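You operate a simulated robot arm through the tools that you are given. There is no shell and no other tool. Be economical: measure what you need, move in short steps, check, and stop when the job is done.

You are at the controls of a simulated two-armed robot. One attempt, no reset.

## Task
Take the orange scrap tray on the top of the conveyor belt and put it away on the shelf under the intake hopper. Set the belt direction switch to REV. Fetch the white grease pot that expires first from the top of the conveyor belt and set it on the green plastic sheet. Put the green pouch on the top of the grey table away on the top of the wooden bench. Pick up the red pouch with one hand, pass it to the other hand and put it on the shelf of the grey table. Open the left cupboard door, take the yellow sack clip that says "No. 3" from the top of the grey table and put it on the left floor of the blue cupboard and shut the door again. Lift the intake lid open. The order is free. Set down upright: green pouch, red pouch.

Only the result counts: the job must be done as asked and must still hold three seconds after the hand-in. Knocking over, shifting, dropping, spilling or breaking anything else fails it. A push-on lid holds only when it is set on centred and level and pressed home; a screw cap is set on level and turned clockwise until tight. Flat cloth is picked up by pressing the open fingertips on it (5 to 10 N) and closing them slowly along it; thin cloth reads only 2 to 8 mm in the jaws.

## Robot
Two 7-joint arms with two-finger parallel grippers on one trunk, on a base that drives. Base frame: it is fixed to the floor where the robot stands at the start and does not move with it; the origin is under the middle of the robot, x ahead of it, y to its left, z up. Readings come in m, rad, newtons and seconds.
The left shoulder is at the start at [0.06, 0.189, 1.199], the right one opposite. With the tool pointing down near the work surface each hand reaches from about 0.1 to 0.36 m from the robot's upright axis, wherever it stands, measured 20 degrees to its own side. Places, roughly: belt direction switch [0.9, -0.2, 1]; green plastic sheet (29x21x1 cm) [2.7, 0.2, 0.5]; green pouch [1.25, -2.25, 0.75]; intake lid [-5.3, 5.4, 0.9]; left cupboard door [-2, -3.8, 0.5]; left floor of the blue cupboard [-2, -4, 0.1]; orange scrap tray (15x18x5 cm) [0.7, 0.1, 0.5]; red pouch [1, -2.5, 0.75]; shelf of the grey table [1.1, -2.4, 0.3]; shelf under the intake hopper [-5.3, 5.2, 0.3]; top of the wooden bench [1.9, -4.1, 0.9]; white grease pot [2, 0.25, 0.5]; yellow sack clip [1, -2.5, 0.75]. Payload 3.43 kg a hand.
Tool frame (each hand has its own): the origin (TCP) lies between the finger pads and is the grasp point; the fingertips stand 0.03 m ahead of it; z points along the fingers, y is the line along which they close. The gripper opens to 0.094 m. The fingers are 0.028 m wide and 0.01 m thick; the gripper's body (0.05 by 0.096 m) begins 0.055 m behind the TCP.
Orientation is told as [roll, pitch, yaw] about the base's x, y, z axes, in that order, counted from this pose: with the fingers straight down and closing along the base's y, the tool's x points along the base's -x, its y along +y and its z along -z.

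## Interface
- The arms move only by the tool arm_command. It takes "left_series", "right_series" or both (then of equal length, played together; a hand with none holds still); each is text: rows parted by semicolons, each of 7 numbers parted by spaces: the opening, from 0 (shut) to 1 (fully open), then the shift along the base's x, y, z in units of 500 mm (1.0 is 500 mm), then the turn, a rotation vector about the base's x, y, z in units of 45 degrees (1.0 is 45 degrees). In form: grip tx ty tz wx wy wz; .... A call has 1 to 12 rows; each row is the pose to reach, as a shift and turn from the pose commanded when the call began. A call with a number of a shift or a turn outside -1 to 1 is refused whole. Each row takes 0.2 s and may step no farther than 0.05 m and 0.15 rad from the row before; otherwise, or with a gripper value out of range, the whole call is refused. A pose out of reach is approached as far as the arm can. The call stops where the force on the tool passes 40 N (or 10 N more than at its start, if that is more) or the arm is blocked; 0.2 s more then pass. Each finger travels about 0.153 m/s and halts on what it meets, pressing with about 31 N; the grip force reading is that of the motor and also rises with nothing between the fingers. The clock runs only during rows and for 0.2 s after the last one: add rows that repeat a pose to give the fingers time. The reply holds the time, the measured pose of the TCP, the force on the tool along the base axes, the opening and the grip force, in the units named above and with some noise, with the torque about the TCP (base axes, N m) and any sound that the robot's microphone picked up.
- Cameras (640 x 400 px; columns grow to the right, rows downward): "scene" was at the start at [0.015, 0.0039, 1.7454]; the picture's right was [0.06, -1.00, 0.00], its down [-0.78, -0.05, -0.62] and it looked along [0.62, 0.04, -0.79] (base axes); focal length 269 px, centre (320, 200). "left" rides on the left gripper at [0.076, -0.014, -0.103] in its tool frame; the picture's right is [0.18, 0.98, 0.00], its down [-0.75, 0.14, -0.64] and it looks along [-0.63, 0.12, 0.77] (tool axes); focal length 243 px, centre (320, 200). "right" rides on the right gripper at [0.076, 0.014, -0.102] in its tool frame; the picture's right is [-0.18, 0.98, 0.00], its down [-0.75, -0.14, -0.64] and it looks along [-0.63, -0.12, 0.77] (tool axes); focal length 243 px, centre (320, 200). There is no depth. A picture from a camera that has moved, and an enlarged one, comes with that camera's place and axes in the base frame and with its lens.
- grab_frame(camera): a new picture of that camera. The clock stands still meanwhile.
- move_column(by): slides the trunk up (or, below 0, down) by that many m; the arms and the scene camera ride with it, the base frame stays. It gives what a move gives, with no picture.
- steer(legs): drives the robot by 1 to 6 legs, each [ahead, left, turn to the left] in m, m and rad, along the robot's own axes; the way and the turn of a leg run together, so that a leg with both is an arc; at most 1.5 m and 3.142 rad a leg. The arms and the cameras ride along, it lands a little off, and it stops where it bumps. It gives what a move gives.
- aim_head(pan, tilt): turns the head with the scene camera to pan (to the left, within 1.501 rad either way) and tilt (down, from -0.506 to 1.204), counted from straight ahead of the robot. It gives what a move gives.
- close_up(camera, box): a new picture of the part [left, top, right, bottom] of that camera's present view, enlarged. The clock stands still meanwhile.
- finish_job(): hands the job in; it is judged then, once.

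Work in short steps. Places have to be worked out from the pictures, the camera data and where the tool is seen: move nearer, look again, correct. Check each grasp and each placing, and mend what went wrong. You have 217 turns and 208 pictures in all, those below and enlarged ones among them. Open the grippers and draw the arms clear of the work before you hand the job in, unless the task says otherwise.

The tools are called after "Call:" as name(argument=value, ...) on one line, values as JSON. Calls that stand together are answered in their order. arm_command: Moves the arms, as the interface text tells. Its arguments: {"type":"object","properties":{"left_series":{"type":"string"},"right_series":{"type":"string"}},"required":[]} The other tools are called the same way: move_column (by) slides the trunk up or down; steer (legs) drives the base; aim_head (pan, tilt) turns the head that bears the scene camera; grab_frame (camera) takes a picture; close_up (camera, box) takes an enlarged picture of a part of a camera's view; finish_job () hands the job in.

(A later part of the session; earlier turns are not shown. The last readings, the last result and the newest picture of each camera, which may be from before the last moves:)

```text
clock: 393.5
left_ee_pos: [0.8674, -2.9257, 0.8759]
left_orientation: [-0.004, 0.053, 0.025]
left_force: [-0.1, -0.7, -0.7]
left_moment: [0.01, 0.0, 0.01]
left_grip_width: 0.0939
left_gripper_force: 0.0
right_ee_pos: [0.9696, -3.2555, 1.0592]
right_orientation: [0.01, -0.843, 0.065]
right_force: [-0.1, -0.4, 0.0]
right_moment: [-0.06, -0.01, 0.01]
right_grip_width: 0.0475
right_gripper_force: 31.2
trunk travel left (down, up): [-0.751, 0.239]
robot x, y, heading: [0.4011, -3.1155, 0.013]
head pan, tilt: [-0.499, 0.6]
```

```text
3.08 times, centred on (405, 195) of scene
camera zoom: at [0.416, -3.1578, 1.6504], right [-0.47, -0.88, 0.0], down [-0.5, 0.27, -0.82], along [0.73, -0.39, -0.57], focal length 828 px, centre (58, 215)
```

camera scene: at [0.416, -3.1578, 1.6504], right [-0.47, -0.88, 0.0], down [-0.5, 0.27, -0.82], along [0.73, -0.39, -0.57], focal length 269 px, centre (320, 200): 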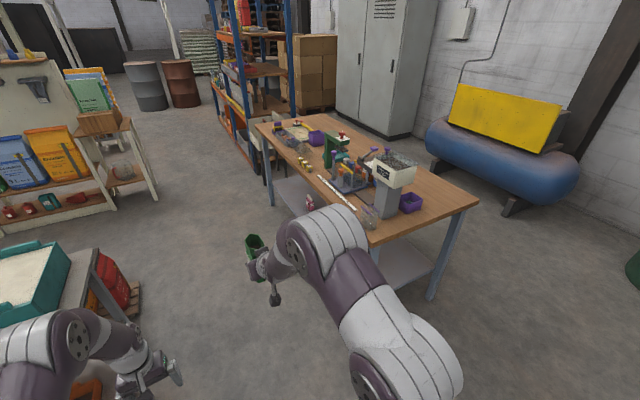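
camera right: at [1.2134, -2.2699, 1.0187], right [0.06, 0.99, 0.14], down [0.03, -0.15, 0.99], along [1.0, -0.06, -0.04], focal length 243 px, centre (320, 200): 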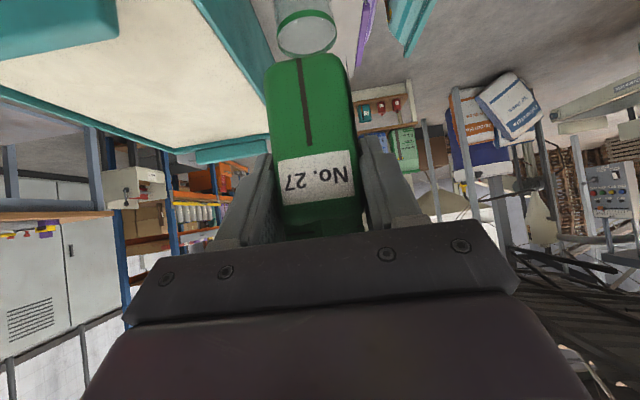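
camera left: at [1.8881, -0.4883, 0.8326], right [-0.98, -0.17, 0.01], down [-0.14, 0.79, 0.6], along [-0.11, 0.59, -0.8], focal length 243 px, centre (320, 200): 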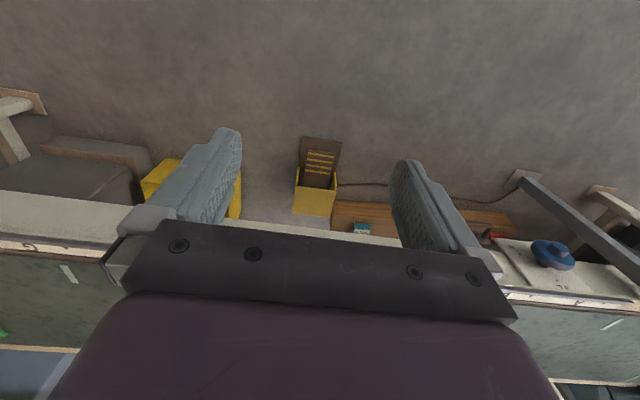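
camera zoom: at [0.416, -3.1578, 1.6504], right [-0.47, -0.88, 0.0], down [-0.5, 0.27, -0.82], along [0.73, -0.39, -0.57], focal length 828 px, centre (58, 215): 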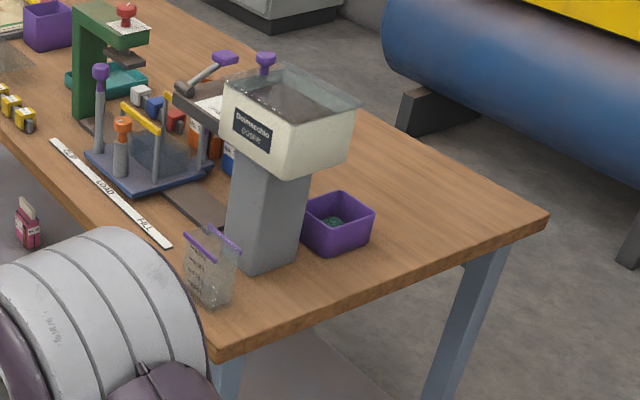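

Free spot at about (1.10,-4.22) on the bench's south-west corner. I back a bit, slide right, and approach from the west.

Call:
steer(legs=[[-0.12, 0, -0.013], [0, -0.97, 0]])

Call:
aim_head(pan=-0.1, tilt=0.75)

Call:
grab_frame(camera="scene")

Call:
grab_frame(camera="right")

```text
clock: 399.4
left_ee_pos: [0.7525, -3.8902, 0.8765]
left_orientation: [-0.004, 0.054, 0.022]
left_force: [0.3, 0.2, 0.1]
left_moment: [0.0, 0.04, 0.01]
left_grip_width: 0.0937
left_gripper_force: 0.1
right_ee_pos: [0.8543, -4.2218, 1.0586]
right_orientation: [0.009, -0.842, 0.064]
right_force: [0.8, 0.5, 0.7]
right_moment: [0.02, 0.0, 0.0]
right_grip_width: 0.0474
right_gripper_force: 30.6
trunk travel left (down, up): [-0.751, 0.239]
robot x, y, heading: [0.281, -4.0788, 0.009]
head pan, tilt: [-0.499, 0.6]
```

```text
clock: 400.2
left_ee_pos: [0.753, -3.8909, 0.8769]
left_orientation: [-0.003, 0.053, 0.022]
left_force: [0.6, 0.8, -0.1]
left_moment: [-0.03, -0.02, 0.02]
left_grip_width: 0.094
left_gripper_force: 0.1
right_ee_pos: [0.8546, -4.2215, 1.0593]
right_orientation: [0.011, -0.842, 0.063]
right_force: [1.3, 0.8, -0.1]
right_moment: [-0.02, 0.04, 0.04]
right_grip_width: 0.0473
right_gripper_force: 31.6
trunk travel left (down, up): [-0.751, 0.239]
robot x, y, heading: [0.2837, -4.0779, 0.009]
head pan, tilt: [-0.099, 0.75]
```

```text
76 pictures are left
camera scene: at [0.3057, -4.0873, 1.6376], right [-0.09, -1.0, 0.0], down [-0.68, 0.06, -0.73], along [0.73, -0.07, -0.68], focal length 269 px, centre (320, 200)
```

scene: 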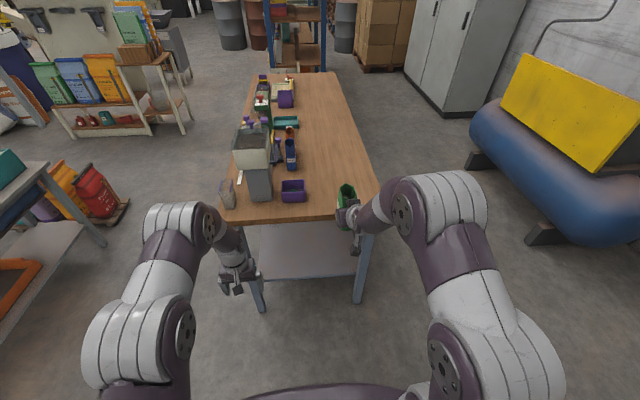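

```text
75 pictures are left
camera right: at [0.7272, -4.2159, 1.0705], right [0.05, 0.99, 0.14], down [0.03, -0.15, 0.99], along [1.0, -0.05, -0.04], focal length 243 px, centre (320, 200)
```

right: 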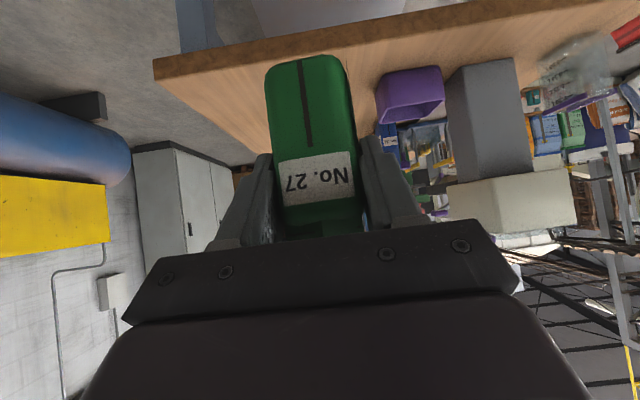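

I raise and draw back the left hand (it would meet the bench), then drive 0.245 m ahead.

Call:
arm_command(left_series="1 -0.06 0 0.06 0 0 0;1 -0.12 0 0.12 0 0 0;1 -0.18 0 0.18 0 0 0;1 -0.22 0 0.25 0 0 0;1 -0.26 0 0.32 0 0 0;1 -0.26 0 0.36 0 0 0;1 -0.26 0 0.36 0 0 0")

Call:
steer(legs=[[0.245, 0, 0]])

Call:
grab_frame(camera="scene")

```text
clock: 401.8
left_ee_pos: [0.6204, -3.8896, 1.0548]
left_orientation: [-0.003, 0.052, 0.02]
left_force: [0.5, 0.4, -0.8]
left_moment: [0.01, -0.01, -0.01]
left_grip_width: 0.0941
left_gripper_force: 0.1
right_ee_pos: [0.8543, -4.2207, 1.0596]
right_orientation: [0.011, -0.843, 0.063]
right_force: [0.7, 0.3, 0.1]
right_moment: [0.01, 0.06, 0.01]
right_grip_width: 0.0474
right_gripper_force: 30.6
trunk travel left (down, up): [-0.751, 0.239]
robot x, y, heading: [0.2869, -4.0813, 0.008]
head pan, tilt: [-0.099, 0.75]
```

```text
clock: 403.6
left_ee_pos: [0.862, -3.8877, 1.0556]
left_orientation: [-0.003, 0.055, 0.021]
left_force: [0.2, -0.2, -0.5]
left_moment: [0.0, 0.03, -0.01]
left_grip_width: 0.0938
left_gripper_force: 0.2
right_ee_pos: [1.0944, -4.218, 1.0598]
right_orientation: [0.011, -0.843, 0.063]
right_force: [-1.1, 0.0, -0.6]
right_moment: [0.01, 0.01, 0.0]
right_grip_width: 0.0473
right_gripper_force: 31.1
trunk travel left (down, up): [-0.751, 0.239]
robot x, y, heading: [0.5259, -4.0771, 0.009]
head pan, tilt: [-0.099, 0.75]
```

```text
74 pictures are left
camera scene: at [0.5459, -4.0852, 1.6376], right [-0.09, -1.0, 0.0], down [-0.68, 0.06, -0.73], along [0.73, -0.07, -0.68], focal length 269 px, centre (320, 200)
```

scene: 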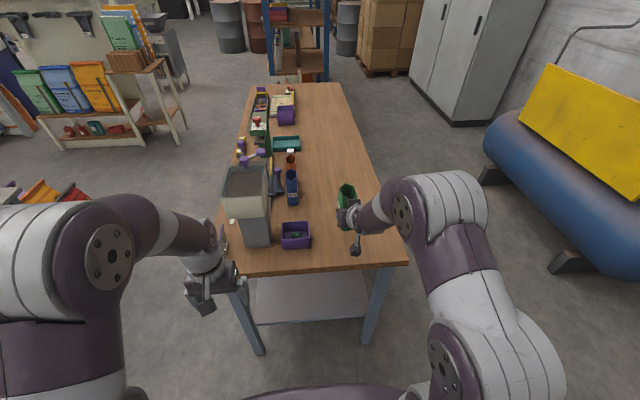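

Bench top ≈0.888. Lower 9 cm, then small steps to contact.

Call:
arm_command(right_series="0 0 0 -0.05 0 0 0;0 0 0 -0.1 0 0 0;0 0 0 -0.15 0 0 0;0 0 0 -0.18 0 0 0;0 0 0 -0.19 0 0 0;0 0 0 -0.2 0 0 0;0 0 0 -0.21 0 0 0;0 0 0 -0.21 0 0 0")

Call:
grab_frame(camera="right")

```text
clock: 405.4
left_ee_pos: [0.8604, -3.8878, 1.055]
left_orientation: [-0.003, 0.055, 0.022]
left_force: [0.2, -0.3, -0.2]
left_moment: [0.01, 0.06, 0.0]
left_grip_width: 0.0938
left_gripper_force: 0.1
right_ee_pos: [1.0945, -4.2192, 0.9534]
right_orientation: [0.01, -0.843, 0.063]
right_force: [-0.6, 1.1, -0.8]
right_moment: [-0.01, -0.01, 0.0]
right_grip_width: 0.0472
right_gripper_force: 31.3
trunk travel left (down, up): [-0.751, 0.239]
robot x, y, heading: [0.5244, -4.0726, 0.012]
head pan, tilt: [-0.099, 0.75]
```

```text
73 pictures are left
camera right: at [0.9673, -4.2139, 0.9653], right [0.05, 0.99, 0.14], down [0.03, -0.15, 0.99], along [1.0, -0.05, -0.04], focal length 243 px, centre (320, 200)
```

right: 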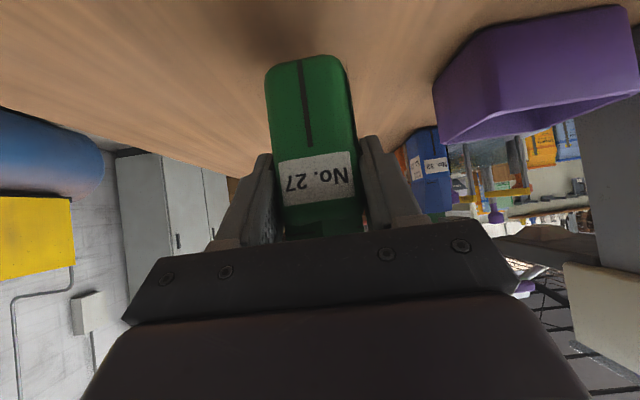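

Call:
arm_command(right_series="0 0 0 -0.006 0 0 0;0 0 0 -0.012 0 0 0;0 0 0 -0.018 0 0 0;0 0 0 -0.018 0 0 0")

```text
clock: 406.4
left_ee_pos: [0.8606, -3.8876, 1.0547]
left_orientation: [-0.003, 0.055, 0.02]
left_force: [-0.3, 0.1, 0.4]
left_moment: [0.02, 0.0, -0.04]
left_grip_width: 0.094
left_gripper_force: 0.0
right_ee_pos: [1.0943, -4.2193, 0.943]
right_orientation: [0.01, -0.843, 0.063]
right_force: [-0.1, 0.1, 0.9]
right_moment: [-0.02, 0.01, 0.02]
right_grip_width: 0.0473
right_gripper_force: 30.5
trunk travel left (down, up): [-0.751, 0.239]
robot x, y, heading: [0.5288, -4.0779, 0.003]
head pan, tilt: [-0.099, 0.75]
```

Call:
arm_command(right_series="0 0 0 -0.005 0 0 0;0 0 0 -0.01 0 0 0;0 0 0 -0.014 0 0 0;0 0 0 -0.014 0 0 0")

Call:
grab_frame(camera="right")

```text
clock: 407.4
left_ee_pos: [0.8617, -3.8878, 1.055]
left_orientation: [-0.002, 0.053, 0.02]
left_force: [-0.2, 0.1, 1.0]
left_moment: [-0.02, -0.01, -0.04]
left_grip_width: 0.0938
left_gripper_force: 0.0
right_ee_pos: [1.096, -4.2195, 0.938]
right_orientation: [0.011, -0.844, 0.063]
right_force: [0.2, 0.3, -0.3]
right_moment: [0.03, -0.01, 0.02]
right_grip_width: 0.047
right_gripper_force: 30.7
trunk travel left (down, up): [-0.751, 0.239]
robot x, y, heading: [0.5218, -4.0734, 0.004]
head pan, tilt: [-0.099, 0.75]
```

```text
72 pictures are left
camera right: at [0.9678, -4.2133, 0.9493], right [0.05, 0.99, 0.14], down [0.03, -0.15, 0.99], along [1.0, -0.05, -0.04], focal length 243 px, centre (320, 200)
```

right: 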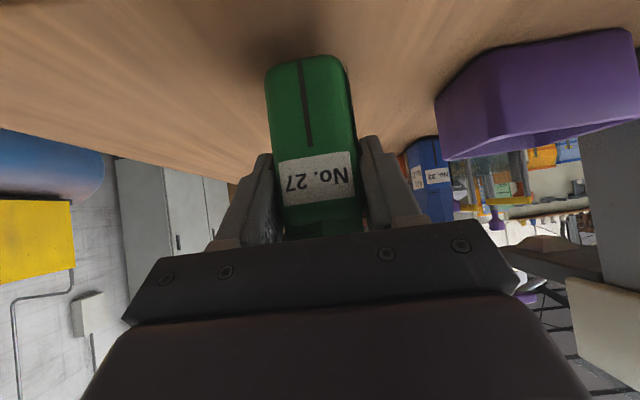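

Call:
arm_command(right_series="0 0 0 -0.006 0 0 0;0 0 0 -0.012 0 0 0;0 0 0 -0.018 0 0 0;0 0 0 -0.024 0 0 0;0 0 0 -0.024 0 0 0")

```text
clock: 408.6
left_ee_pos: [0.8621, -3.8876, 1.0557]
left_orientation: [-0.003, 0.053, 0.021]
left_force: [0.4, -0.3, -0.2]
left_moment: [0.01, 0.04, 0.01]
left_grip_width: 0.0939
left_gripper_force: 0.0
right_ee_pos: [1.0944, -4.2189, 0.9261]
right_orientation: [0.011, -0.842, 0.064]
right_force: [0.1, -0.1, 1.8]
right_moment: [-0.06, 0.02, -0.03]
right_grip_width: 0.0472
right_gripper_force: 30.6
trunk travel left (down, up): [-0.751, 0.239]
robot x, y, heading: [0.5221, -4.0748, 0.006]
head pan, tilt: [-0.099, 0.75]
```

Call:
arm_command(right_series="0 0 0 -0.004 0 0 0;0 0 0 -0.008 0 0 0;0 0 0 -0.008 0 0 0")

Call:
grab_frame(camera="right")

```text
clock: 409.4
left_ee_pos: [0.8584, -3.8877, 1.0563]
left_orientation: [-0.005, 0.051, 0.02]
left_force: [-0.9, -0.8, -0.2]
left_moment: [0.0, -0.01, 0.02]
left_grip_width: 0.0941
left_gripper_force: 0.2
right_ee_pos: [1.0954, -4.2186, 0.9256]
right_orientation: [0.008, -0.851, 0.062]
right_force: [-0.5, -1.8, 28.3]
right_moment: [-0.26, 0.48, 0.02]
right_grip_width: 0.0471
right_gripper_force: 30.9
trunk travel left (down, up): [-0.751, 0.239]
robot x, y, heading: [0.5244, -4.0771, 0.01]
head pan, tilt: [-0.099, 0.75]
```

```text
71 pictures are left
camera right: at [0.9672, -4.213, 0.9365], right [0.05, 0.99, 0.14], down [0.02, -0.15, 0.99], along [1.0, -0.05, -0.03], focal length 243 px, centre (320, 200)
```

right: 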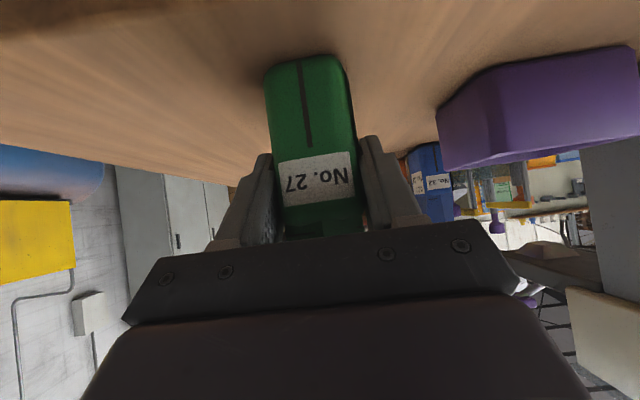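

Contact (28 N). Ease up 2 mm, open wide, and retreat west/up.

Call:
arm_command(right_series="0 0 0 0.005 0 0 0;0.7 0 0 0.005 0 0 0;0.85 0 0 0.005 0 0 0;0.85 0 0 0.005 0 0 0;0.85 -0.04 0 0.03 0 0 0;0.85 -0.1 0 0.08 0 0 0;0.85 -0.16 0 0.13 0 0 0;0.85 -0.22 0 0.19 0 0 0;0.85 -0.28 0 0.25 0 0 0;0.85 -0.28 0 0.25 0 0 0")

Call:
grab_frame(camera="right")

Call:
grab_frame(camera="scene")

```text
clock: 411.6
left_ee_pos: [0.8623, -3.8879, 1.0544]
left_orientation: [-0.004, 0.053, 0.022]
left_force: [-0.5, -0.4, 0.0]
left_moment: [0.01, 0.01, -0.03]
left_grip_width: 0.0942
left_gripper_force: 0.1
right_ee_pos: [0.9565, -4.2165, 1.0478]
right_orientation: [0.01, -0.841, 0.061]
right_force: [0.3, -0.1, 0.3]
right_moment: [0.0, 0.02, 0.01]
right_grip_width: 0.08
right_gripper_force: 0.0
trunk travel left (down, up): [-0.751, 0.239]
robot x, y, heading: [0.5233, -4.0765, 0.013]
head pan, tilt: [-0.099, 0.75]
```

```text
70 pictures are left
camera right: at [0.8287, -4.2116, 1.0594], right [0.05, 0.99, 0.14], down [0.03, -0.15, 0.99], along [1.0, -0.05, -0.04], focal length 243 px, centre (320, 200)
```

right: 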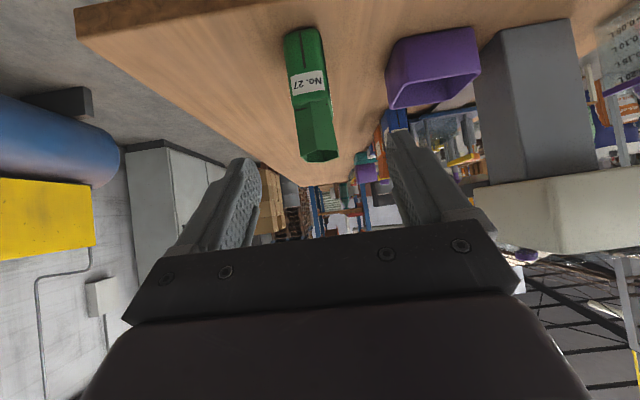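

```text
69 pictures are left
camera scene: at [0.5477, -4.0852, 1.6376], right [-0.09, -1.0, 0.0], down [-0.68, 0.06, -0.73], along [0.73, -0.07, -0.68], focal length 269 px, centre (320, 200)
```

scene: 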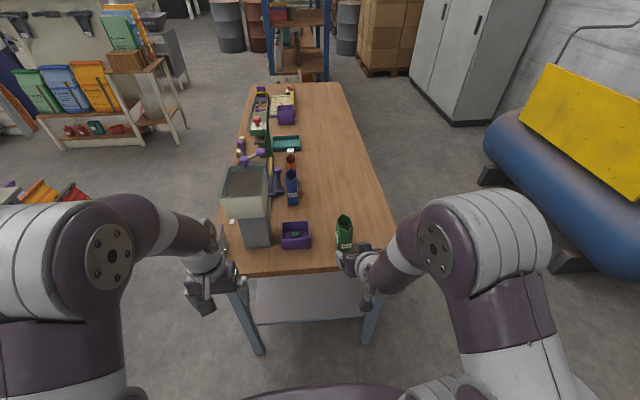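

Green pouch stands upright on the bench. Now the red pouch: back round the table's west end to its north side, facing +x.

Call:
steer(legs=[[-0.62, 0, -0.01], [0, 1.5, 0], [0, 0.86, 0], [0.83, 0, 0]])

Call:
arm_command(right_series="0.8 0 -0.03 0.03 0 -0.15 0;0.8 0 -0.06 0.06 0 -0.3 0;0.8 0 -0.1 0.08 0 -0.45 0;0.8 0 -0.14 0.1 0 -0.6 0;0.8 -0.02 -0.18 0.1 0 -0.75 0;0.8 -0.04 -0.22 0.1 0 -0.9 0;0.8 -0.04 -0.28 0.1 0 -1 0;0.8 -0.04 -0.34 0.1 0 -1 0;0.8 -0.04 -0.4 0.1 0 -1 0;0.8 -0.04 -0.4 0.1 0 -1 0")

Call:
aim_head(pan=-0.85, tilt=0.85)

Call:
grab_frame(camera="scene")

```text
clock: 430.1
left_ee_pos: [1.0437, -1.5716, 1.055]
left_orientation: [-0.003, 0.054, 0.024]
left_force: [0.4, 0.6, 0.3]
left_moment: [-0.01, 0.0, -0.02]
left_grip_width: 0.0941
left_gripper_force: 0.1
right_ee_pos: [1.1401, -1.9009, 1.0493]
right_orientation: [0.01, -0.843, 0.065]
right_force: [-0.2, 0.0, -0.2]
right_moment: [0.02, 0.01, -0.01]
right_grip_width: 0.0799
right_gripper_force: 0.0
trunk travel left (down, up): [-0.751, 0.239]
robot x, y, heading: [0.7098, -1.7594, 0.013]
head pan, tilt: [-0.099, 0.75]
```

```text
clock: 432.3
left_ee_pos: [1.0444, -1.5709, 1.0545]
left_orientation: [-0.003, 0.052, 0.024]
left_force: [-1.1, 0.4, -0.2]
left_moment: [-0.02, -0.02, 0.02]
left_grip_width: 0.0942
left_gripper_force: 0.0
right_ee_pos: [1.1218, -2.1014, 1.0971]
right_orientation: [-2.431, -1.497, 2.49]
right_force: [0.0, -0.6, 0.2]
right_moment: [-0.01, -0.02, 0.01]
right_grip_width: 0.075
right_gripper_force: 0.0
trunk travel left (down, up): [-0.751, 0.239]
robot x, y, heading: [0.7069, -1.7593, 0.011]
head pan, tilt: [-0.099, 0.75]
```

```text
clock: 433.4
left_ee_pos: [1.0451, -1.5725, 1.0551]
left_orientation: [-0.003, 0.055, 0.024]
left_force: [-0.7, -0.2, 0.7]
left_moment: [0.03, 0.0, -0.02]
left_grip_width: 0.0941
left_gripper_force: 0.0
right_ee_pos: [1.1215, -2.1019, 1.0978]
right_orientation: [-2.435, -1.498, 2.492]
right_force: [-0.1, 0.4, 0.1]
right_moment: [0.0, -0.05, -0.01]
right_grip_width: 0.0751
right_gripper_force: 0.1
trunk travel left (down, up): [-0.751, 0.239]
robot x, y, heading: [0.7087, -1.7589, 0.013]
head pan, tilt: [-0.85, 0.85]
```

```text
68 pictures are left
camera scene: at [0.7002, -1.8205, 1.6296], right [-0.74, -0.67, 0.0], down [-0.5, 0.56, -0.66], along [0.44, -0.49, -0.75], focal length 269 px, centre (320, 200)
```

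scene: 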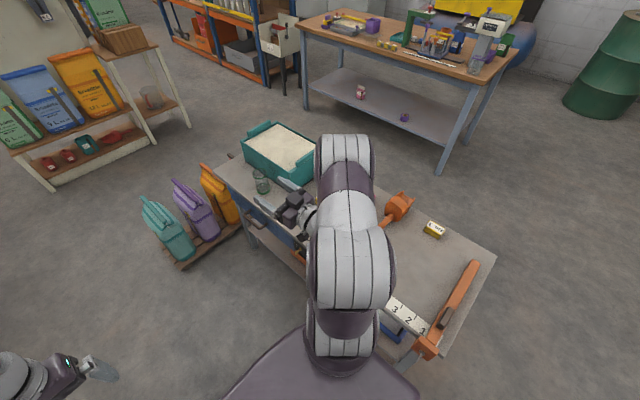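

Wrong turning sense: the hand is now horizontal. I turn it 90° the other way, to point down, moving above the red pouch.

Call:
arm_command(right_series="0.8 -0.01 -0.03 0 0 0.167 0;0.8 -0.02 -0.06 0 0 0.333 0;0.8 -0.03 -0.09 0 0 0.5 0;0.8 -0.04 -0.12 0 0 0.667 0;0.8 -0.05 -0.16 0 0 0.833 0;0.8 -0.06 -0.2 0 0 1 0")

Call:
arm_command(right_series="0.8 -0.02 -0.06 0 0 0.167 0;0.8 -0.04 -0.12 0 0 0.333 0;0.8 -0.06 -0.19 0 0 0.5 0;0.8 -0.08 -0.26 0 0 0.667 0;0.8 -0.1 -0.33 -0.02 0 0.833 0;0.8 -0.11 -0.4 -0.06 0 0.92 0;0.8 -0.11 -0.4 -0.1 0 0.92 0;0.8 -0.11 -0.4 -0.1 0 0.92 0")

Call:
grab_frame(camera="right")

```text
clock: 434.8
left_ee_pos: [1.0444, -1.571, 1.0553]
left_orientation: [-0.003, 0.054, 0.023]
left_force: [-0.2, -0.8, 0.6]
left_moment: [-0.01, 0.02, 0.0]
left_grip_width: 0.0942
left_gripper_force: 0.2
right_ee_pos: [1.0881, -2.201, 1.0978]
right_orientation: [0.01, -0.84, 0.064]
right_force: [0.2, 1.5, 0.7]
right_moment: [-0.02, 0.0, 0.01]
right_grip_width: 0.0751
right_gripper_force: 0.0
trunk travel left (down, up): [-0.751, 0.239]
robot x, y, heading: [0.7088, -1.7637, 0.012]
head pan, tilt: [-0.85, 0.85]
```

```text
clock: 436.6
left_ee_pos: [1.0441, -1.5714, 1.0558]
left_orientation: [-0.004, 0.054, 0.025]
left_force: [0.1, -0.8, 0.6]
left_moment: [0.0, 0.01, -0.02]
left_grip_width: 0.0942
left_gripper_force: 0.1
right_ee_pos: [1.0254, -2.3793, 1.0514]
right_orientation: [0.071, -0.22, 0.038]
right_force: [-1.2, 0.2, 0.7]
right_moment: [0.0, 0.02, 0.0]
right_grip_width: 0.0752
right_gripper_force: 0.0
right hand out of reach, approached as far as the arm can: row 5, 6, 7, 8
trunk travel left (down, up): [-0.751, 0.239]
robot x, y, heading: [0.7102, -1.7594, 0.009]
head pan, tilt: [-0.85, 0.85]
```

```text
67 pictures are left
camera right: at [0.9288, -2.3762, 1.1352], right [0.13, 0.99, 0.11], down [0.6, -0.16, 0.78], along [0.79, -0.04, -0.62], focal length 243 px, centre (320, 200)
```

right: 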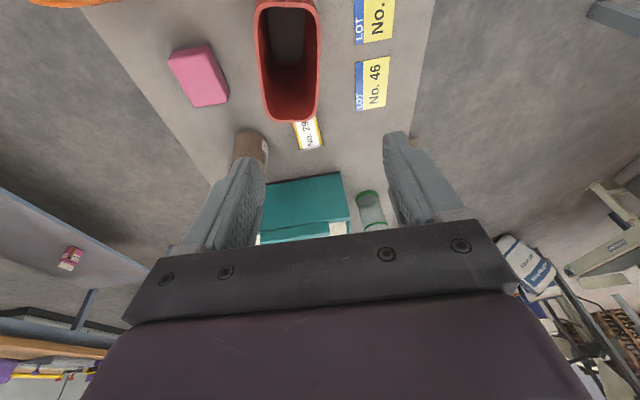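

The red rim is centred ≈(1.04,-2.398), top 0.875. I straddle its rim from above, closing across y.

Call:
arm_command(right_series="1 0.01 -0.02 -0.06 0 0 0;1 0.02 -0.034 -0.13 0 0 0;1 0.028 -0.038 -0.2 0 0 0;1 0.03 -0.038 -0.28 0 0 0;1 0.03 -0.038 -0.35 0 0 0;1 0.03 -0.038 -0.38 0 0 0;1 0.03 -0.038 -0.38 0 0 0")

Call:
grab_frame(camera="right")

```text
clock: 438.2
left_ee_pos: [1.0438, -1.57, 1.0547]
left_orientation: [-0.003, 0.055, 0.025]
left_force: [0.1, 0.0, -0.3]
left_moment: [0.02, 0.02, 0.02]
left_grip_width: 0.0938
left_gripper_force: 0.1
right_ee_pos: [1.0411, -2.3992, 0.8594]
right_orientation: [0.07, -0.221, 0.041]
right_force: [0.4, 0.2, -0.2]
right_moment: [0.03, -0.02, 0.0]
right_grip_width: 0.0939
right_gripper_force: 0.1
trunk travel left (down, up): [-0.751, 0.239]
robot x, y, heading: [0.7101, -1.7626, 0.012]
head pan, tilt: [-0.85, 0.85]
```

```text
66 pictures are left
camera right: at [0.9447, -2.3946, 0.9439], right [0.13, 0.99, 0.11], down [0.6, -0.16, 0.78], along [0.79, -0.04, -0.62], focal length 243 px, centre (320, 200)
```

right: 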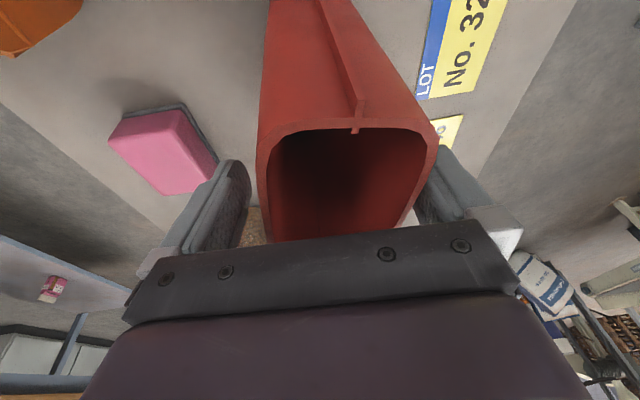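

Straddled. Close and lift gently.

Call:
arm_command(right_series="0.6 0 0 0 0 0 0;0.2 0 0 0 0 0 0;0 0 0 0 0 0 0;0 0 0 0 0 0 0;0 0 0 0.02 0 0 0;0 0 0 0.05 0 0 0;0 0 0 0.1 0 0 0;0 0 0 0.16 0 0 0;0 0 0 0.24 0 0 0;0 0 0 0.32 0 0 0;0 0 0 0.32 0 0 0")

Call:
grab_frame(camera="scene")

```text
clock: 440.6
left_ee_pos: [1.0443, -1.5717, 1.0559]
left_orientation: [-0.004, 0.053, 0.024]
left_force: [0.1, 0.0, -0.1]
left_moment: [0.03, 0.03, 0.03]
left_grip_width: 0.094
left_gripper_force: 0.1
right_ee_pos: [1.0397, -2.3975, 1.0192]
right_orientation: [0.068, -0.222, 0.039]
right_force: [-0.2, 0.4, 0.5]
right_moment: [0.02, 0.0, -0.03]
right_grip_width: 0.0641
right_gripper_force: 31.0
trunk travel left (down, up): [-0.751, 0.239]
robot x, y, heading: [0.7038, -1.7617, 0.008]
head pan, tilt: [-0.85, 0.85]
```

```text
65 pictures are left
camera scene: at [0.7005, -1.8215, 1.6295], right [-0.74, -0.67, 0.0], down [-0.5, 0.56, -0.66], along [0.44, -0.49, -0.75], focal length 269 px, centre (320, 200)
```

scene: 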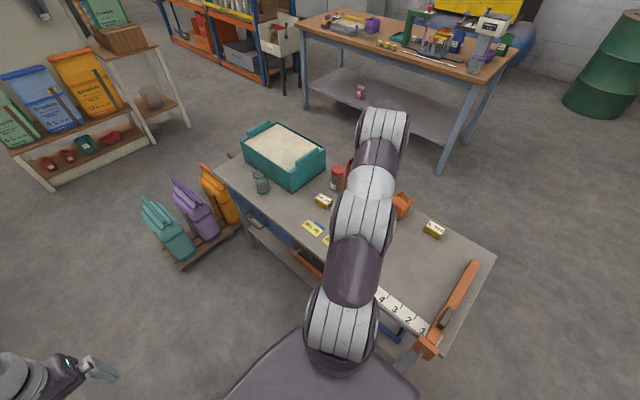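

Held (64 mm). I bring it to the middle in front of me, off the table, and tilt the left hand toward ~25° below horizontal, off to the left.

Call:
arm_command(right_series="0 0 0.02 0.05 0 0 0;0 0 0.1 0.06 0 0 0;0 0 0.18 0.06 0 0 0;0 0 0.26 0.06 0 0 0;0 0 0.34 0.06 0 0 0;0 0 0.42 0.06 0 0 0;0 0 0.5 0.06 0 0 0;0 0 0.58 0.06 0 0 0", left_series="1 0.02 0.03 0 0 -0.15 0;1 0.04 0.06 0 0 -0.3 0;1 0.06 0.09 0 0 -0.45 0;1 0.08 0.12 0 0 -0.6 0;1 0.1 0.15 0 0 -0.75 0;1 0.12 0.18 0 0 -0.9 0;1 0.14 0.2 0 0 -1 0;1 0.16 0.2 0 0 -1 0")

Call:
arm_command(right_series="0 0.06 0.08 0 0 0 0;0 0.12 0.16 0 0 0 0;0 0.18 0.24 0 0 0 0;0 0.24 0.32 0 0 0 0;0 0.32 0.4 -0.01 0 0 0;0 0.42 0.46 -0.02 0 0 0;0 0.5 0.495 -0.02 0 0 0;0 0.54 0.495 -0.02 0 0 0", left_series="1 0.02 0 0 0 -0.1 0;1 0.04 0 0 0 -0.2 0;1 0.06 0 0 0 -0.3 0;1 0.06 0 0 0 -0.4 0;1 0.06 0 0 0 -0.45 0;1 0.06 0 0 0 -0.45 0;1 0.06 0 0 0 -0.45 0;1 0.06 0 0 0 -0.45 0")

Call:
aim_head(pan=-0.1, tilt=0.8)

Call:
grab_frame(camera="scene")

Call:
grab_frame(camera="left")

```text
clock: 442.4
left_ee_pos: [1.1237, -1.4716, 1.0538]
left_orientation: [-0.026, -0.73, 0.036]
left_force: [0.3, 0.1, 0.2]
left_moment: [0.02, -0.01, -0.01]
left_grip_width: 0.0938
left_gripper_force: 0.1
left hand out of reach, approached as far as the arm can: row 5, 6
right_ee_pos: [1.0405, -2.1059, 1.0507]
right_orientation: [0.069, -0.221, 0.04]
right_force: [0.1, 0.2, -0.1]
right_moment: [0.03, 0.02, -0.03]
right_grip_width: 0.0635
right_gripper_force: 31.0
trunk travel left (down, up): [-0.751, 0.239]
robot x, y, heading: [0.7038, -1.7614, 0.012]
head pan, tilt: [-0.85, 0.85]
```

```text
refused: row 5 steps farther than a row can; nothing moved
```

```text
clock: 443.5
left_ee_pos: [1.1237, -1.4722, 1.056]
left_orientation: [-0.025, -0.731, 0.033]
left_force: [0.8, 0.0, 0.0]
left_moment: [0.04, -0.01, -0.02]
left_grip_width: 0.0941
left_gripper_force: 0.0
right_ee_pos: [1.041, -2.1077, 1.0498]
right_orientation: [0.068, -0.221, 0.038]
right_force: [-0.5, -0.7, -0.9]
right_moment: [-0.04, -0.02, 0.0]
right_grip_width: 0.0637
right_gripper_force: 30.9
trunk travel left (down, up): [-0.751, 0.239]
robot x, y, heading: [0.7081, -1.7609, 0.015]
head pan, tilt: [-0.099, 0.799]
```

```text
64 pictures are left
camera scene: at [0.7282, -1.7696, 1.6336], right [-0.09, -1.0, 0.0], down [-0.71, 0.06, -0.7], along [0.69, -0.06, -0.72], focal length 269 px, centre (320, 200)
```

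scene: 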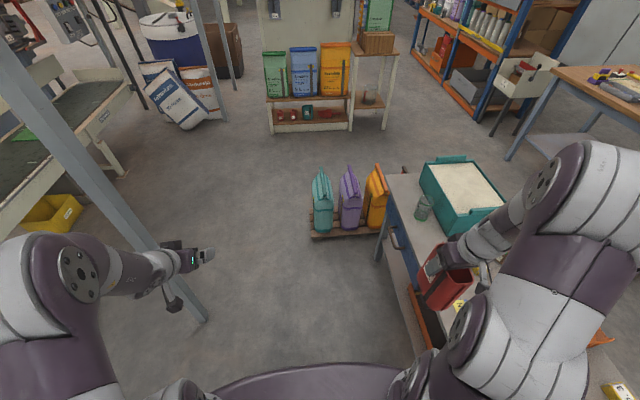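

```text
63 pictures are left
camera left: at [0.9992, -1.4876, 1.0807], right [-0.15, 0.98, -0.14], down [0.13, 0.16, 0.98], along [0.98, 0.13, -0.15], focal length 243 px, centre (320, 200)
```

left: 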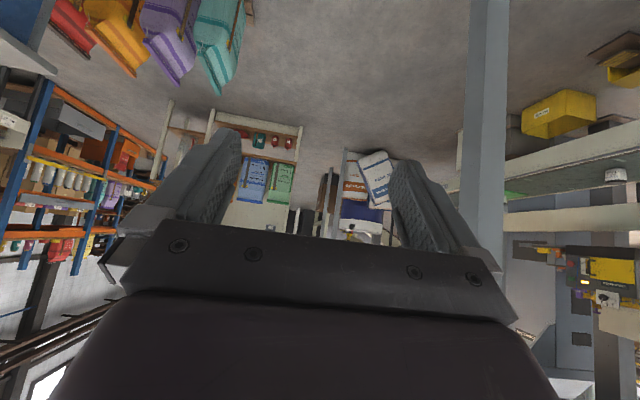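

Call:
arm_command(right_series="0 0.05 0.06 0 0 0 0;0 0.1 0.12 0 0 0 0;0 0.16 0.18 0 0 0 0;0 0.22 0.24 0 0 0 0;0 0.28 0.3 0 0 0 0;0 0.34 0.36 -0.01 0 0 0;0 0.4 0.42 -0.02 0 0 0;0 0.46 0.47 -0.02 0 0 0;0 0.52 0.495 -0.02 0 0 0;0 0.54 0.495 -0.02 0 0 0", left_series="1 0.02 0 0 0 -0.1 0;1 0.04 0 0 0 -0.2 0;1 0.06 0 0 0 -0.3 0;1 0.06 0 0 0 -0.4 0;1 0.06 0 0 0 -0.45 0;1 0.06 0 0 0 -0.45 0;1 0.06 0 0 0 -0.45 0;1 0.06 0 0 0 -0.45 0;1 0.06 0 0 0 -0.45 0;1 0.06 0 0 0 -0.45 0")

Call:
grab_frame(camera="scene")

Call:
grab_frame(camera="left")

```text
clock: 445.7
left_ee_pos: [1.1576, -1.4727, 1.054]
left_orientation: [-0.048, -1.08, 0.048]
left_force: [1.1, -0.3, -1.0]
left_moment: [0.04, 0.01, 0.03]
left_grip_width: 0.094
left_gripper_force: 0.0
right_ee_pos: [1.2848, -1.8603, 1.0151]
right_orientation: [0.177, -0.241, 0.004]
right_force: [0.8, -1.0, -0.4]
right_moment: [0.03, 0.06, 0.03]
right_grip_width: 0.0634
right_gripper_force: 31.0
right hand out of reach, approached as far as the arm can: row 5, 6, 7, 8, 9, 10
trunk travel left (down, up): [-0.751, 0.239]
robot x, y, heading: [0.7104, -1.7606, 0.008]
head pan, tilt: [-0.099, 0.799]
```

```text
62 pictures are left
camera scene: at [0.7314, -1.772, 1.6335], right [-0.09, -1.0, 0.0], down [-0.72, 0.06, -0.7], along [0.69, -0.06, -0.72], focal length 269 px, centre (320, 200)
```

scene: 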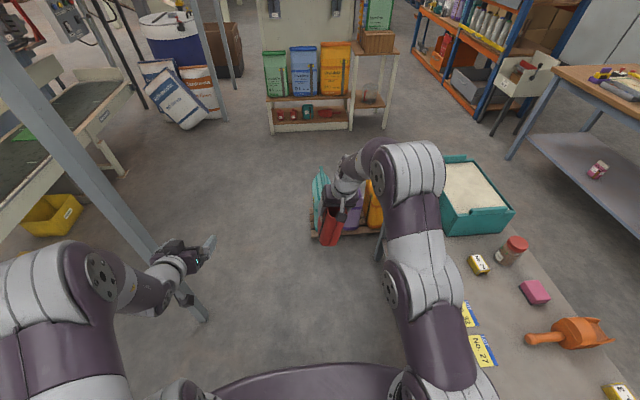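

```text
61 pictures are left
camera left: at [1.0311, -1.4884, 1.0358], right [-0.09, 0.98, -0.18], down [-0.21, 0.16, 0.96], along [0.97, 0.13, 0.2], focal length 243 px, centre (320, 200)
```

left: 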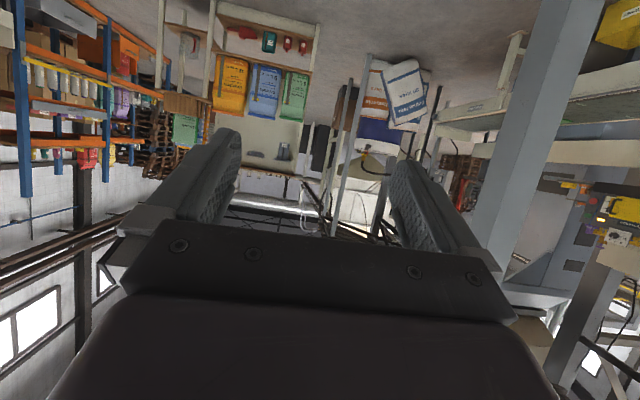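

Pouch hangs at about (1.285,-1.85), bottom ≈0.906. I bring the open left hand low behind it, then look.

Call:
arm_command(left_series="1 0 -0.02 -0.09 0 0 0;1 0.005 -0.08 -0.16 0 0 0;1 0.005 -0.16 -0.2 0 0 0;1 0.005 -0.25 -0.2 0 0 0;1 0.005 -0.34 -0.2 0 0 0;1 0.005 -0.43 -0.2 0 0 0;1 0.005 -0.52 -0.2 0 0 0;1 0.005 -0.6 -0.2 0 0 0;1 0.005 -0.68 -0.2 0 0 0;1 0.005 -0.75 -0.2 0 0 0;1 0.005 -0.75 -0.2 0 0 0")

Call:
grab_frame(camera="left")

Call:
close_up(camera="scene", box=[200, 120, 440, 280])

```text
clock: 448.1
left_ee_pos: [1.1509, -1.5425, 0.9781]
left_orientation: [-0.117, -1.077, 0.078]
left_force: [0.2, 0.1, 0.9]
left_moment: [-0.02, -0.01, 0.0]
left_grip_width: 0.094
left_gripper_force: 0.0
left hand out of reach, approached as far as the arm can: row 3, 4, 5, 6, 7, 8, 9, 10, 11
right_ee_pos: [1.2814, -1.8587, 1.0174]
right_orientation: [0.173, -0.245, 0.005]
right_force: [-0.4, -0.3, -0.3]
right_moment: [0.02, 0.02, -0.01]
right_grip_width: 0.0633
right_gripper_force: 30.9
trunk travel left (down, up): [-0.751, 0.239]
robot x, y, heading: [0.7067, -1.7604, 0.014]
head pan, tilt: [-0.099, 0.799]
```

```text
60 pictures are left
camera left: at [1.0233, -1.5543, 0.9601], right [-0.06, 0.97, -0.22], down [-0.21, 0.2, 0.96], along [0.98, 0.1, 0.19], focal length 243 px, centre (320, 200)
```

left: 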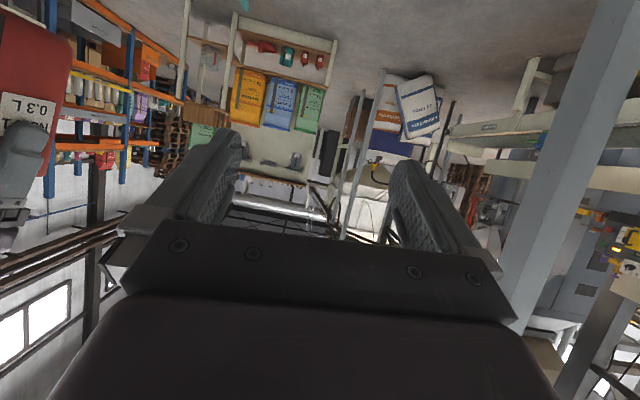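

```text
2.50 times, centred on (320, 200) of scene
camera zoom: at [0.7282, -1.7696, 1.6336], right [-0.09, -1.0, 0.0], down [-0.71, 0.06, -0.7], along [0.69, -0.06, -0.72], focal length 673 px, centre (320, 200)
```

zoom: 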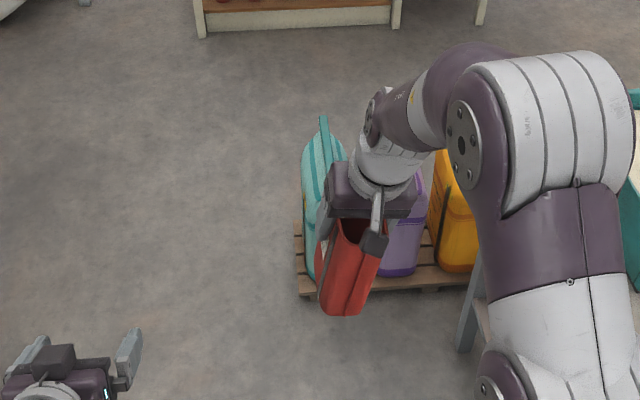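

The left arm can't fold that close. I turn both hands 45° to the right so the left can come in diagonally from its own side.

Call:
arm_command(right_series="0 0 0.02 0 0 0 -0.14;0 -0.01 0.05 0 0 0 -0.28;0 -0.02 0.08 0 0 0 -0.42;0 -0.03 0.11 0 0 0 -0.56;0 -0.04 0.14 0 0 0 -0.7;0 -0.04 0.17 0 0 0 -0.84;0 -0.04 0.2 0 0 0 -1;0 -0.04 0.2 0 0 0 -1", left_series="1 0 0.02 0 0 0 -0.14;1 0 0.04 0 0 0 -0.28;1 0 0.06 0 0 0 -0.42;1 0 0.06 0 0 0 -0.56;1 0 0.06 0 0 0 -0.7;1 0 0.06 0 0 0 -0.84;1 0 0.06 0 0 0 -1;1 0 0.06 0 0 0 -1")

Call:
grab_frame(camera="left")

Call:
close_up(camera="scene", box=[160, 120, 440, 300])

```text
clock: 450.1
left_ee_pos: [1.155, -1.5355, 0.9952]
left_orientation: [-0.005, -0.998, -0.742]
left_force: [-0.3, -0.9, 0.6]
left_moment: [0.01, 0.05, 0.06]
left_grip_width: 0.0939
left_gripper_force: 0.0
left hand out of reach, approached as far as the arm can: row 6, 7, 8
right_ee_pos: [1.2954, -1.7929, 1.0386]
right_orientation: [0.019, -0.499, -0.459]
right_force: [0.1, 0.7, 0.1]
right_moment: [0.05, -0.01, 0.03]
right_grip_width: 0.063
right_gripper_force: 30.9
right hand out of reach, approached as far as the arm can: row 1, 2, 3, 4, 5, 6, 7
trunk travel left (down, up): [-0.751, 0.239]
robot x, y, heading: [0.7064, -1.7599, 0.011]
head pan, tilt: [-0.099, 0.799]
stopped in row 8 (right hand): the arm was blocked; the commanded pose is now the measured one
```

```text
58 pictures are left
camera left: at [1.0511, -1.4579, 0.987], right [0.59, 0.79, -0.16], down [0.0, 0.19, 0.98], along [0.81, -0.58, 0.11], focal length 243 px, centre (320, 200)
```

left: 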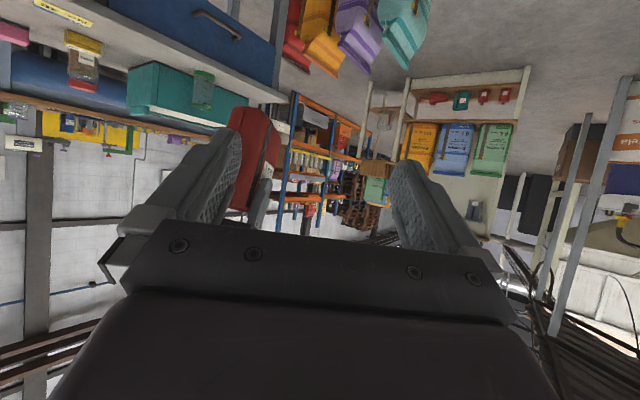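

```text
2.22 times, centred on (300, 210) of scene
camera zoom: at [0.7266, -1.7771, 1.6336], right [-0.09, -1.0, -0.01], down [-0.71, 0.07, -0.7], along [0.7, -0.06, -0.72], focal length 598 px, centre (364, 178)
```

zoom: 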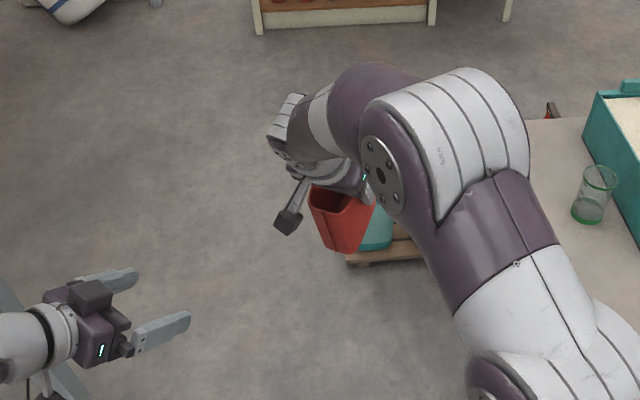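

Both arms are near their limits there. Better: bring the pouch nearer, turned 90° (long side across), so the left hand can come in from the left side pointing right.

Call:
arm_command(right_series="0 -0.04 -0.02 0 0.02 0.045 -0.1;0 -0.08 -0.04 0 0.045 0.09 -0.2;0 -0.13 -0.06 0 0.07 0.135 -0.3;0 -0.18 -0.08 0 0.09 0.18 -0.4;0 -0.23 -0.1 0 0.11 0.225 -0.5;0 -0.28 -0.12 0 0.135 0.27 -0.6;0 -0.33 -0.134 0 0.158 0.319 -0.7;0 -0.33 -0.134 0 0.158 0.319 -0.7", left_series="1 0 0.03 0 0 0 0;1 0 0.06 0 0 0 0;1 0 0.09 0 0 0 0;1 0 0.12 0 0 0 0;1 0 0.12 0 0 0 0;1 0 0.12 0 0 0 0;1 0 0.12 0 0 0 0;1 0 0.12 0 0 0 0")

Call:
arm_command(right_series="0 0 0 0 0 0 -0.14;0 0 0 0 0 0 -0.28;0 0 0 0 0 0 -0.42;0 0 0 0 0 0 -0.56;0 0 0 0 0 0 -0.7;0 0 0 0 0 0 -0.7")

Call:
close_up(camera="scene", box=[140, 120, 460, 320])

```text
clock: 451.9
left_ee_pos: [1.1547, -1.4775, 0.9897]
left_orientation: [-0.007, -0.977, -0.732]
left_force: [0.1, 0.0, -0.6]
left_moment: [0.0, 0.0, 0.01]
left_grip_width: 0.0941
left_gripper_force: 0.2
left hand out of reach, approached as far as the arm can: row 3, 4, 5, 6, 7, 8
right_ee_pos: [1.1321, -1.8543, 1.0388]
right_orientation: [-0.063, -0.234, -0.981]
right_force: [0.3, -0.6, -0.2]
right_moment: [0.02, 0.05, 0.02]
right_grip_width: 0.0631
right_gripper_force: 30.7
trunk travel left (down, up): [-0.751, 0.239]
robot x, y, heading: [0.7083, -1.7579, 0.011]
head pan, tilt: [-0.099, 0.799]
```

```text
clock: 453.3
left_ee_pos: [1.155, -1.4784, 0.99]
left_orientation: [-0.007, -0.98, -0.733]
left_force: [-0.1, 0.1, -0.1]
left_moment: [0.01, 0.01, -0.03]
left_grip_width: 0.0937
left_gripper_force: 0.1
right_ee_pos: [1.1322, -1.854, 1.0378]
right_orientation: [-0.061, -0.236, -1.531]
right_force: [1.1, 0.7, 0.2]
right_moment: [0.02, -0.02, -0.02]
right_grip_width: 0.0632
right_gripper_force: 31.2
trunk travel left (down, up): [-0.751, 0.239]
robot x, y, heading: [0.7118, -1.762, 0.012]
head pan, tilt: [-0.099, 0.799]
```

```text
2.00 times, centred on (300, 220) of scene
camera zoom: at [0.7282, -1.769, 1.6336], right [-0.09, -1.0, 0.0], down [-0.71, 0.06, -0.7], along [0.69, -0.06, -0.72], focal length 538 px, centre (360, 160)
```

zoom: 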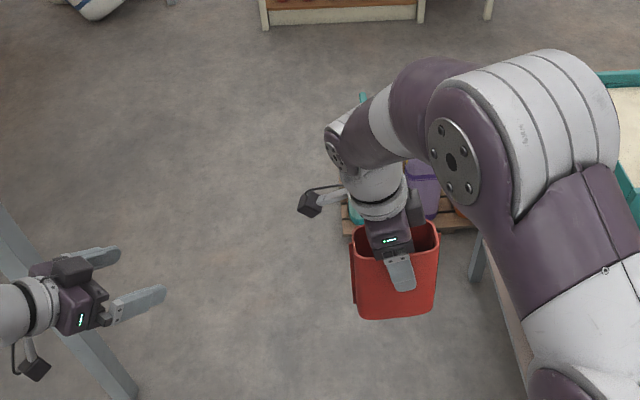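

Now the pouch hangs upright with its long side across. Turn the left hand to point to my right.

Call:
arm_command(left_series="1 0 0 0.02 0 0 -0.14;1 0 0 0.04 0 0 -0.28;1 0 0 0.06 0 0 -0.42;1 0 0 0.08 0 0 -0.56;1 0 0 0.08 0 0 -0.7;1 0 0 0.08 0 0 -0.85;1 0 0 0.08 0 0 -1;1 0 0 0.08 0 0 -1")

Call:
grab_frame(camera="left")

```text
clock: 455.1
left_ee_pos: [1.0747, -1.5703, 0.9518]
left_orientation: [-0.01, -0.91, -1.477]
left_force: [-1.1, 0.4, 0.8]
left_moment: [0.0, 0.01, -0.02]
left_grip_width: 0.0939
left_gripper_force: 0.1
left hand out of reach, approached as far as the arm can: row 1, 2, 3, 4, 5, 6, 7, 8
right_ee_pos: [1.1322, -1.8535, 1.0389]
right_orientation: [-0.061, -0.236, -1.529]
right_force: [-0.6, -0.5, -0.6]
right_moment: [-0.01, -0.08, 0.0]
right_grip_width: 0.0631
right_gripper_force: 31.2
trunk travel left (down, up): [-0.751, 0.239]
robot x, y, heading: [0.7048, -1.7606, 0.012]
head pan, tilt: [-0.099, 0.799]
```

```text
55 pictures are left
camera left: at [1.0496, -1.444, 0.9547], right [0.97, 0.2, -0.15], down [0.14, 0.06, 0.99], along [0.2, -0.98, 0.03], focal length 243 px, centre (320, 200)
```

left: 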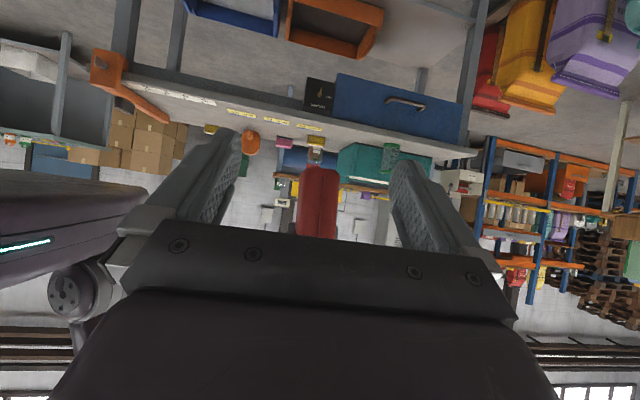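

The left hand points at the pouch's end. Align in x, then slide in.

Call:
arm_command(left_series="1 0.05 -0.03 0.03 0 0 0;1 0.1 -0.08 0.045 0 0 0;1 0.1 -0.16 0.045 0 0 0;1 0.1 -0.24 0.045 0 0 0;1 0.102 -0.32 0.045 0 0 0;1 0.104 -0.4 0.045 0 0 0;1 0.104 -0.4 0.045 0 0 0")

Call:
grab_frame(camera="left")

Call:
close_up(camera="scene", box=[180, 160, 420, 310])

```text
clock: 456.7
left_ee_pos: [1.1281, -1.7682, 0.9701]
left_orientation: [-0.013, -0.911, -1.475]
left_force: [-0.5, 0.5, 1.1]
left_moment: [-0.02, 0.03, -0.01]
left_grip_width: 0.0941
left_gripper_force: 0.1
left hand out of reach, approached as far as the arm can: row 1, 2
right_ee_pos: [1.1322, -1.852, 1.0386]
right_orientation: [-0.061, -0.236, -1.528]
right_force: [0.6, 0.9, -0.9]
right_moment: [-0.03, 0.02, -0.03]
right_grip_width: 0.0632
right_gripper_force: 31.3
trunk travel left (down, up): [-0.751, 0.239]
robot x, y, heading: [0.7078, -1.7593, 0.017]
head pan, tilt: [-0.099, 0.799]
```

```text
54 pictures are left
camera left: at [1.1031, -1.6412, 0.9732], right [0.97, 0.2, -0.15], down [0.14, 0.06, 0.99], along [0.2, -0.98, 0.03], focal length 243 px, centre (320, 200)
```

left: 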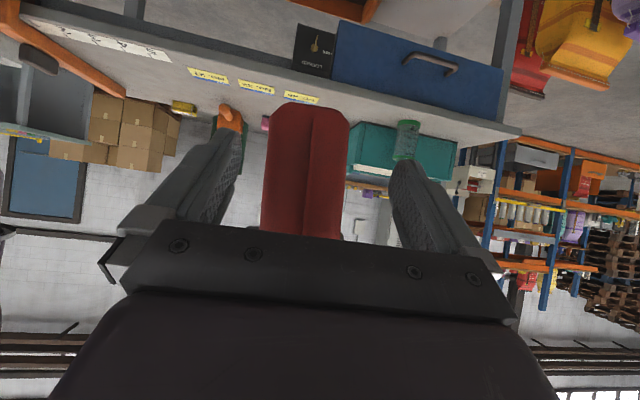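

```text
2.67 times, centred on (300, 235) of scene
camera zoom: at [0.7287, -1.7679, 1.6336], right [-0.09, -1.0, 0.0], down [-0.71, 0.06, -0.7], along [0.69, -0.06, -0.72], focal length 718 px, centre (373, 107)
```

zoom: 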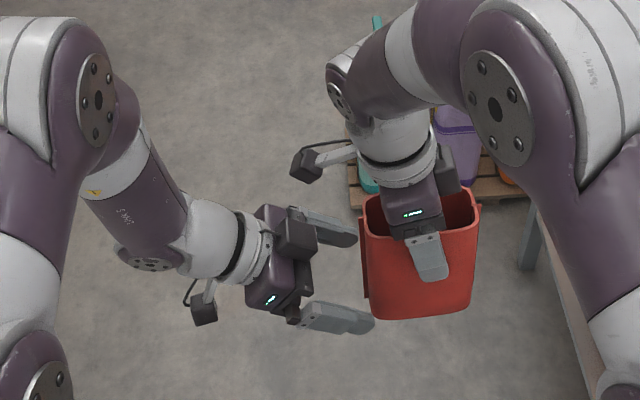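

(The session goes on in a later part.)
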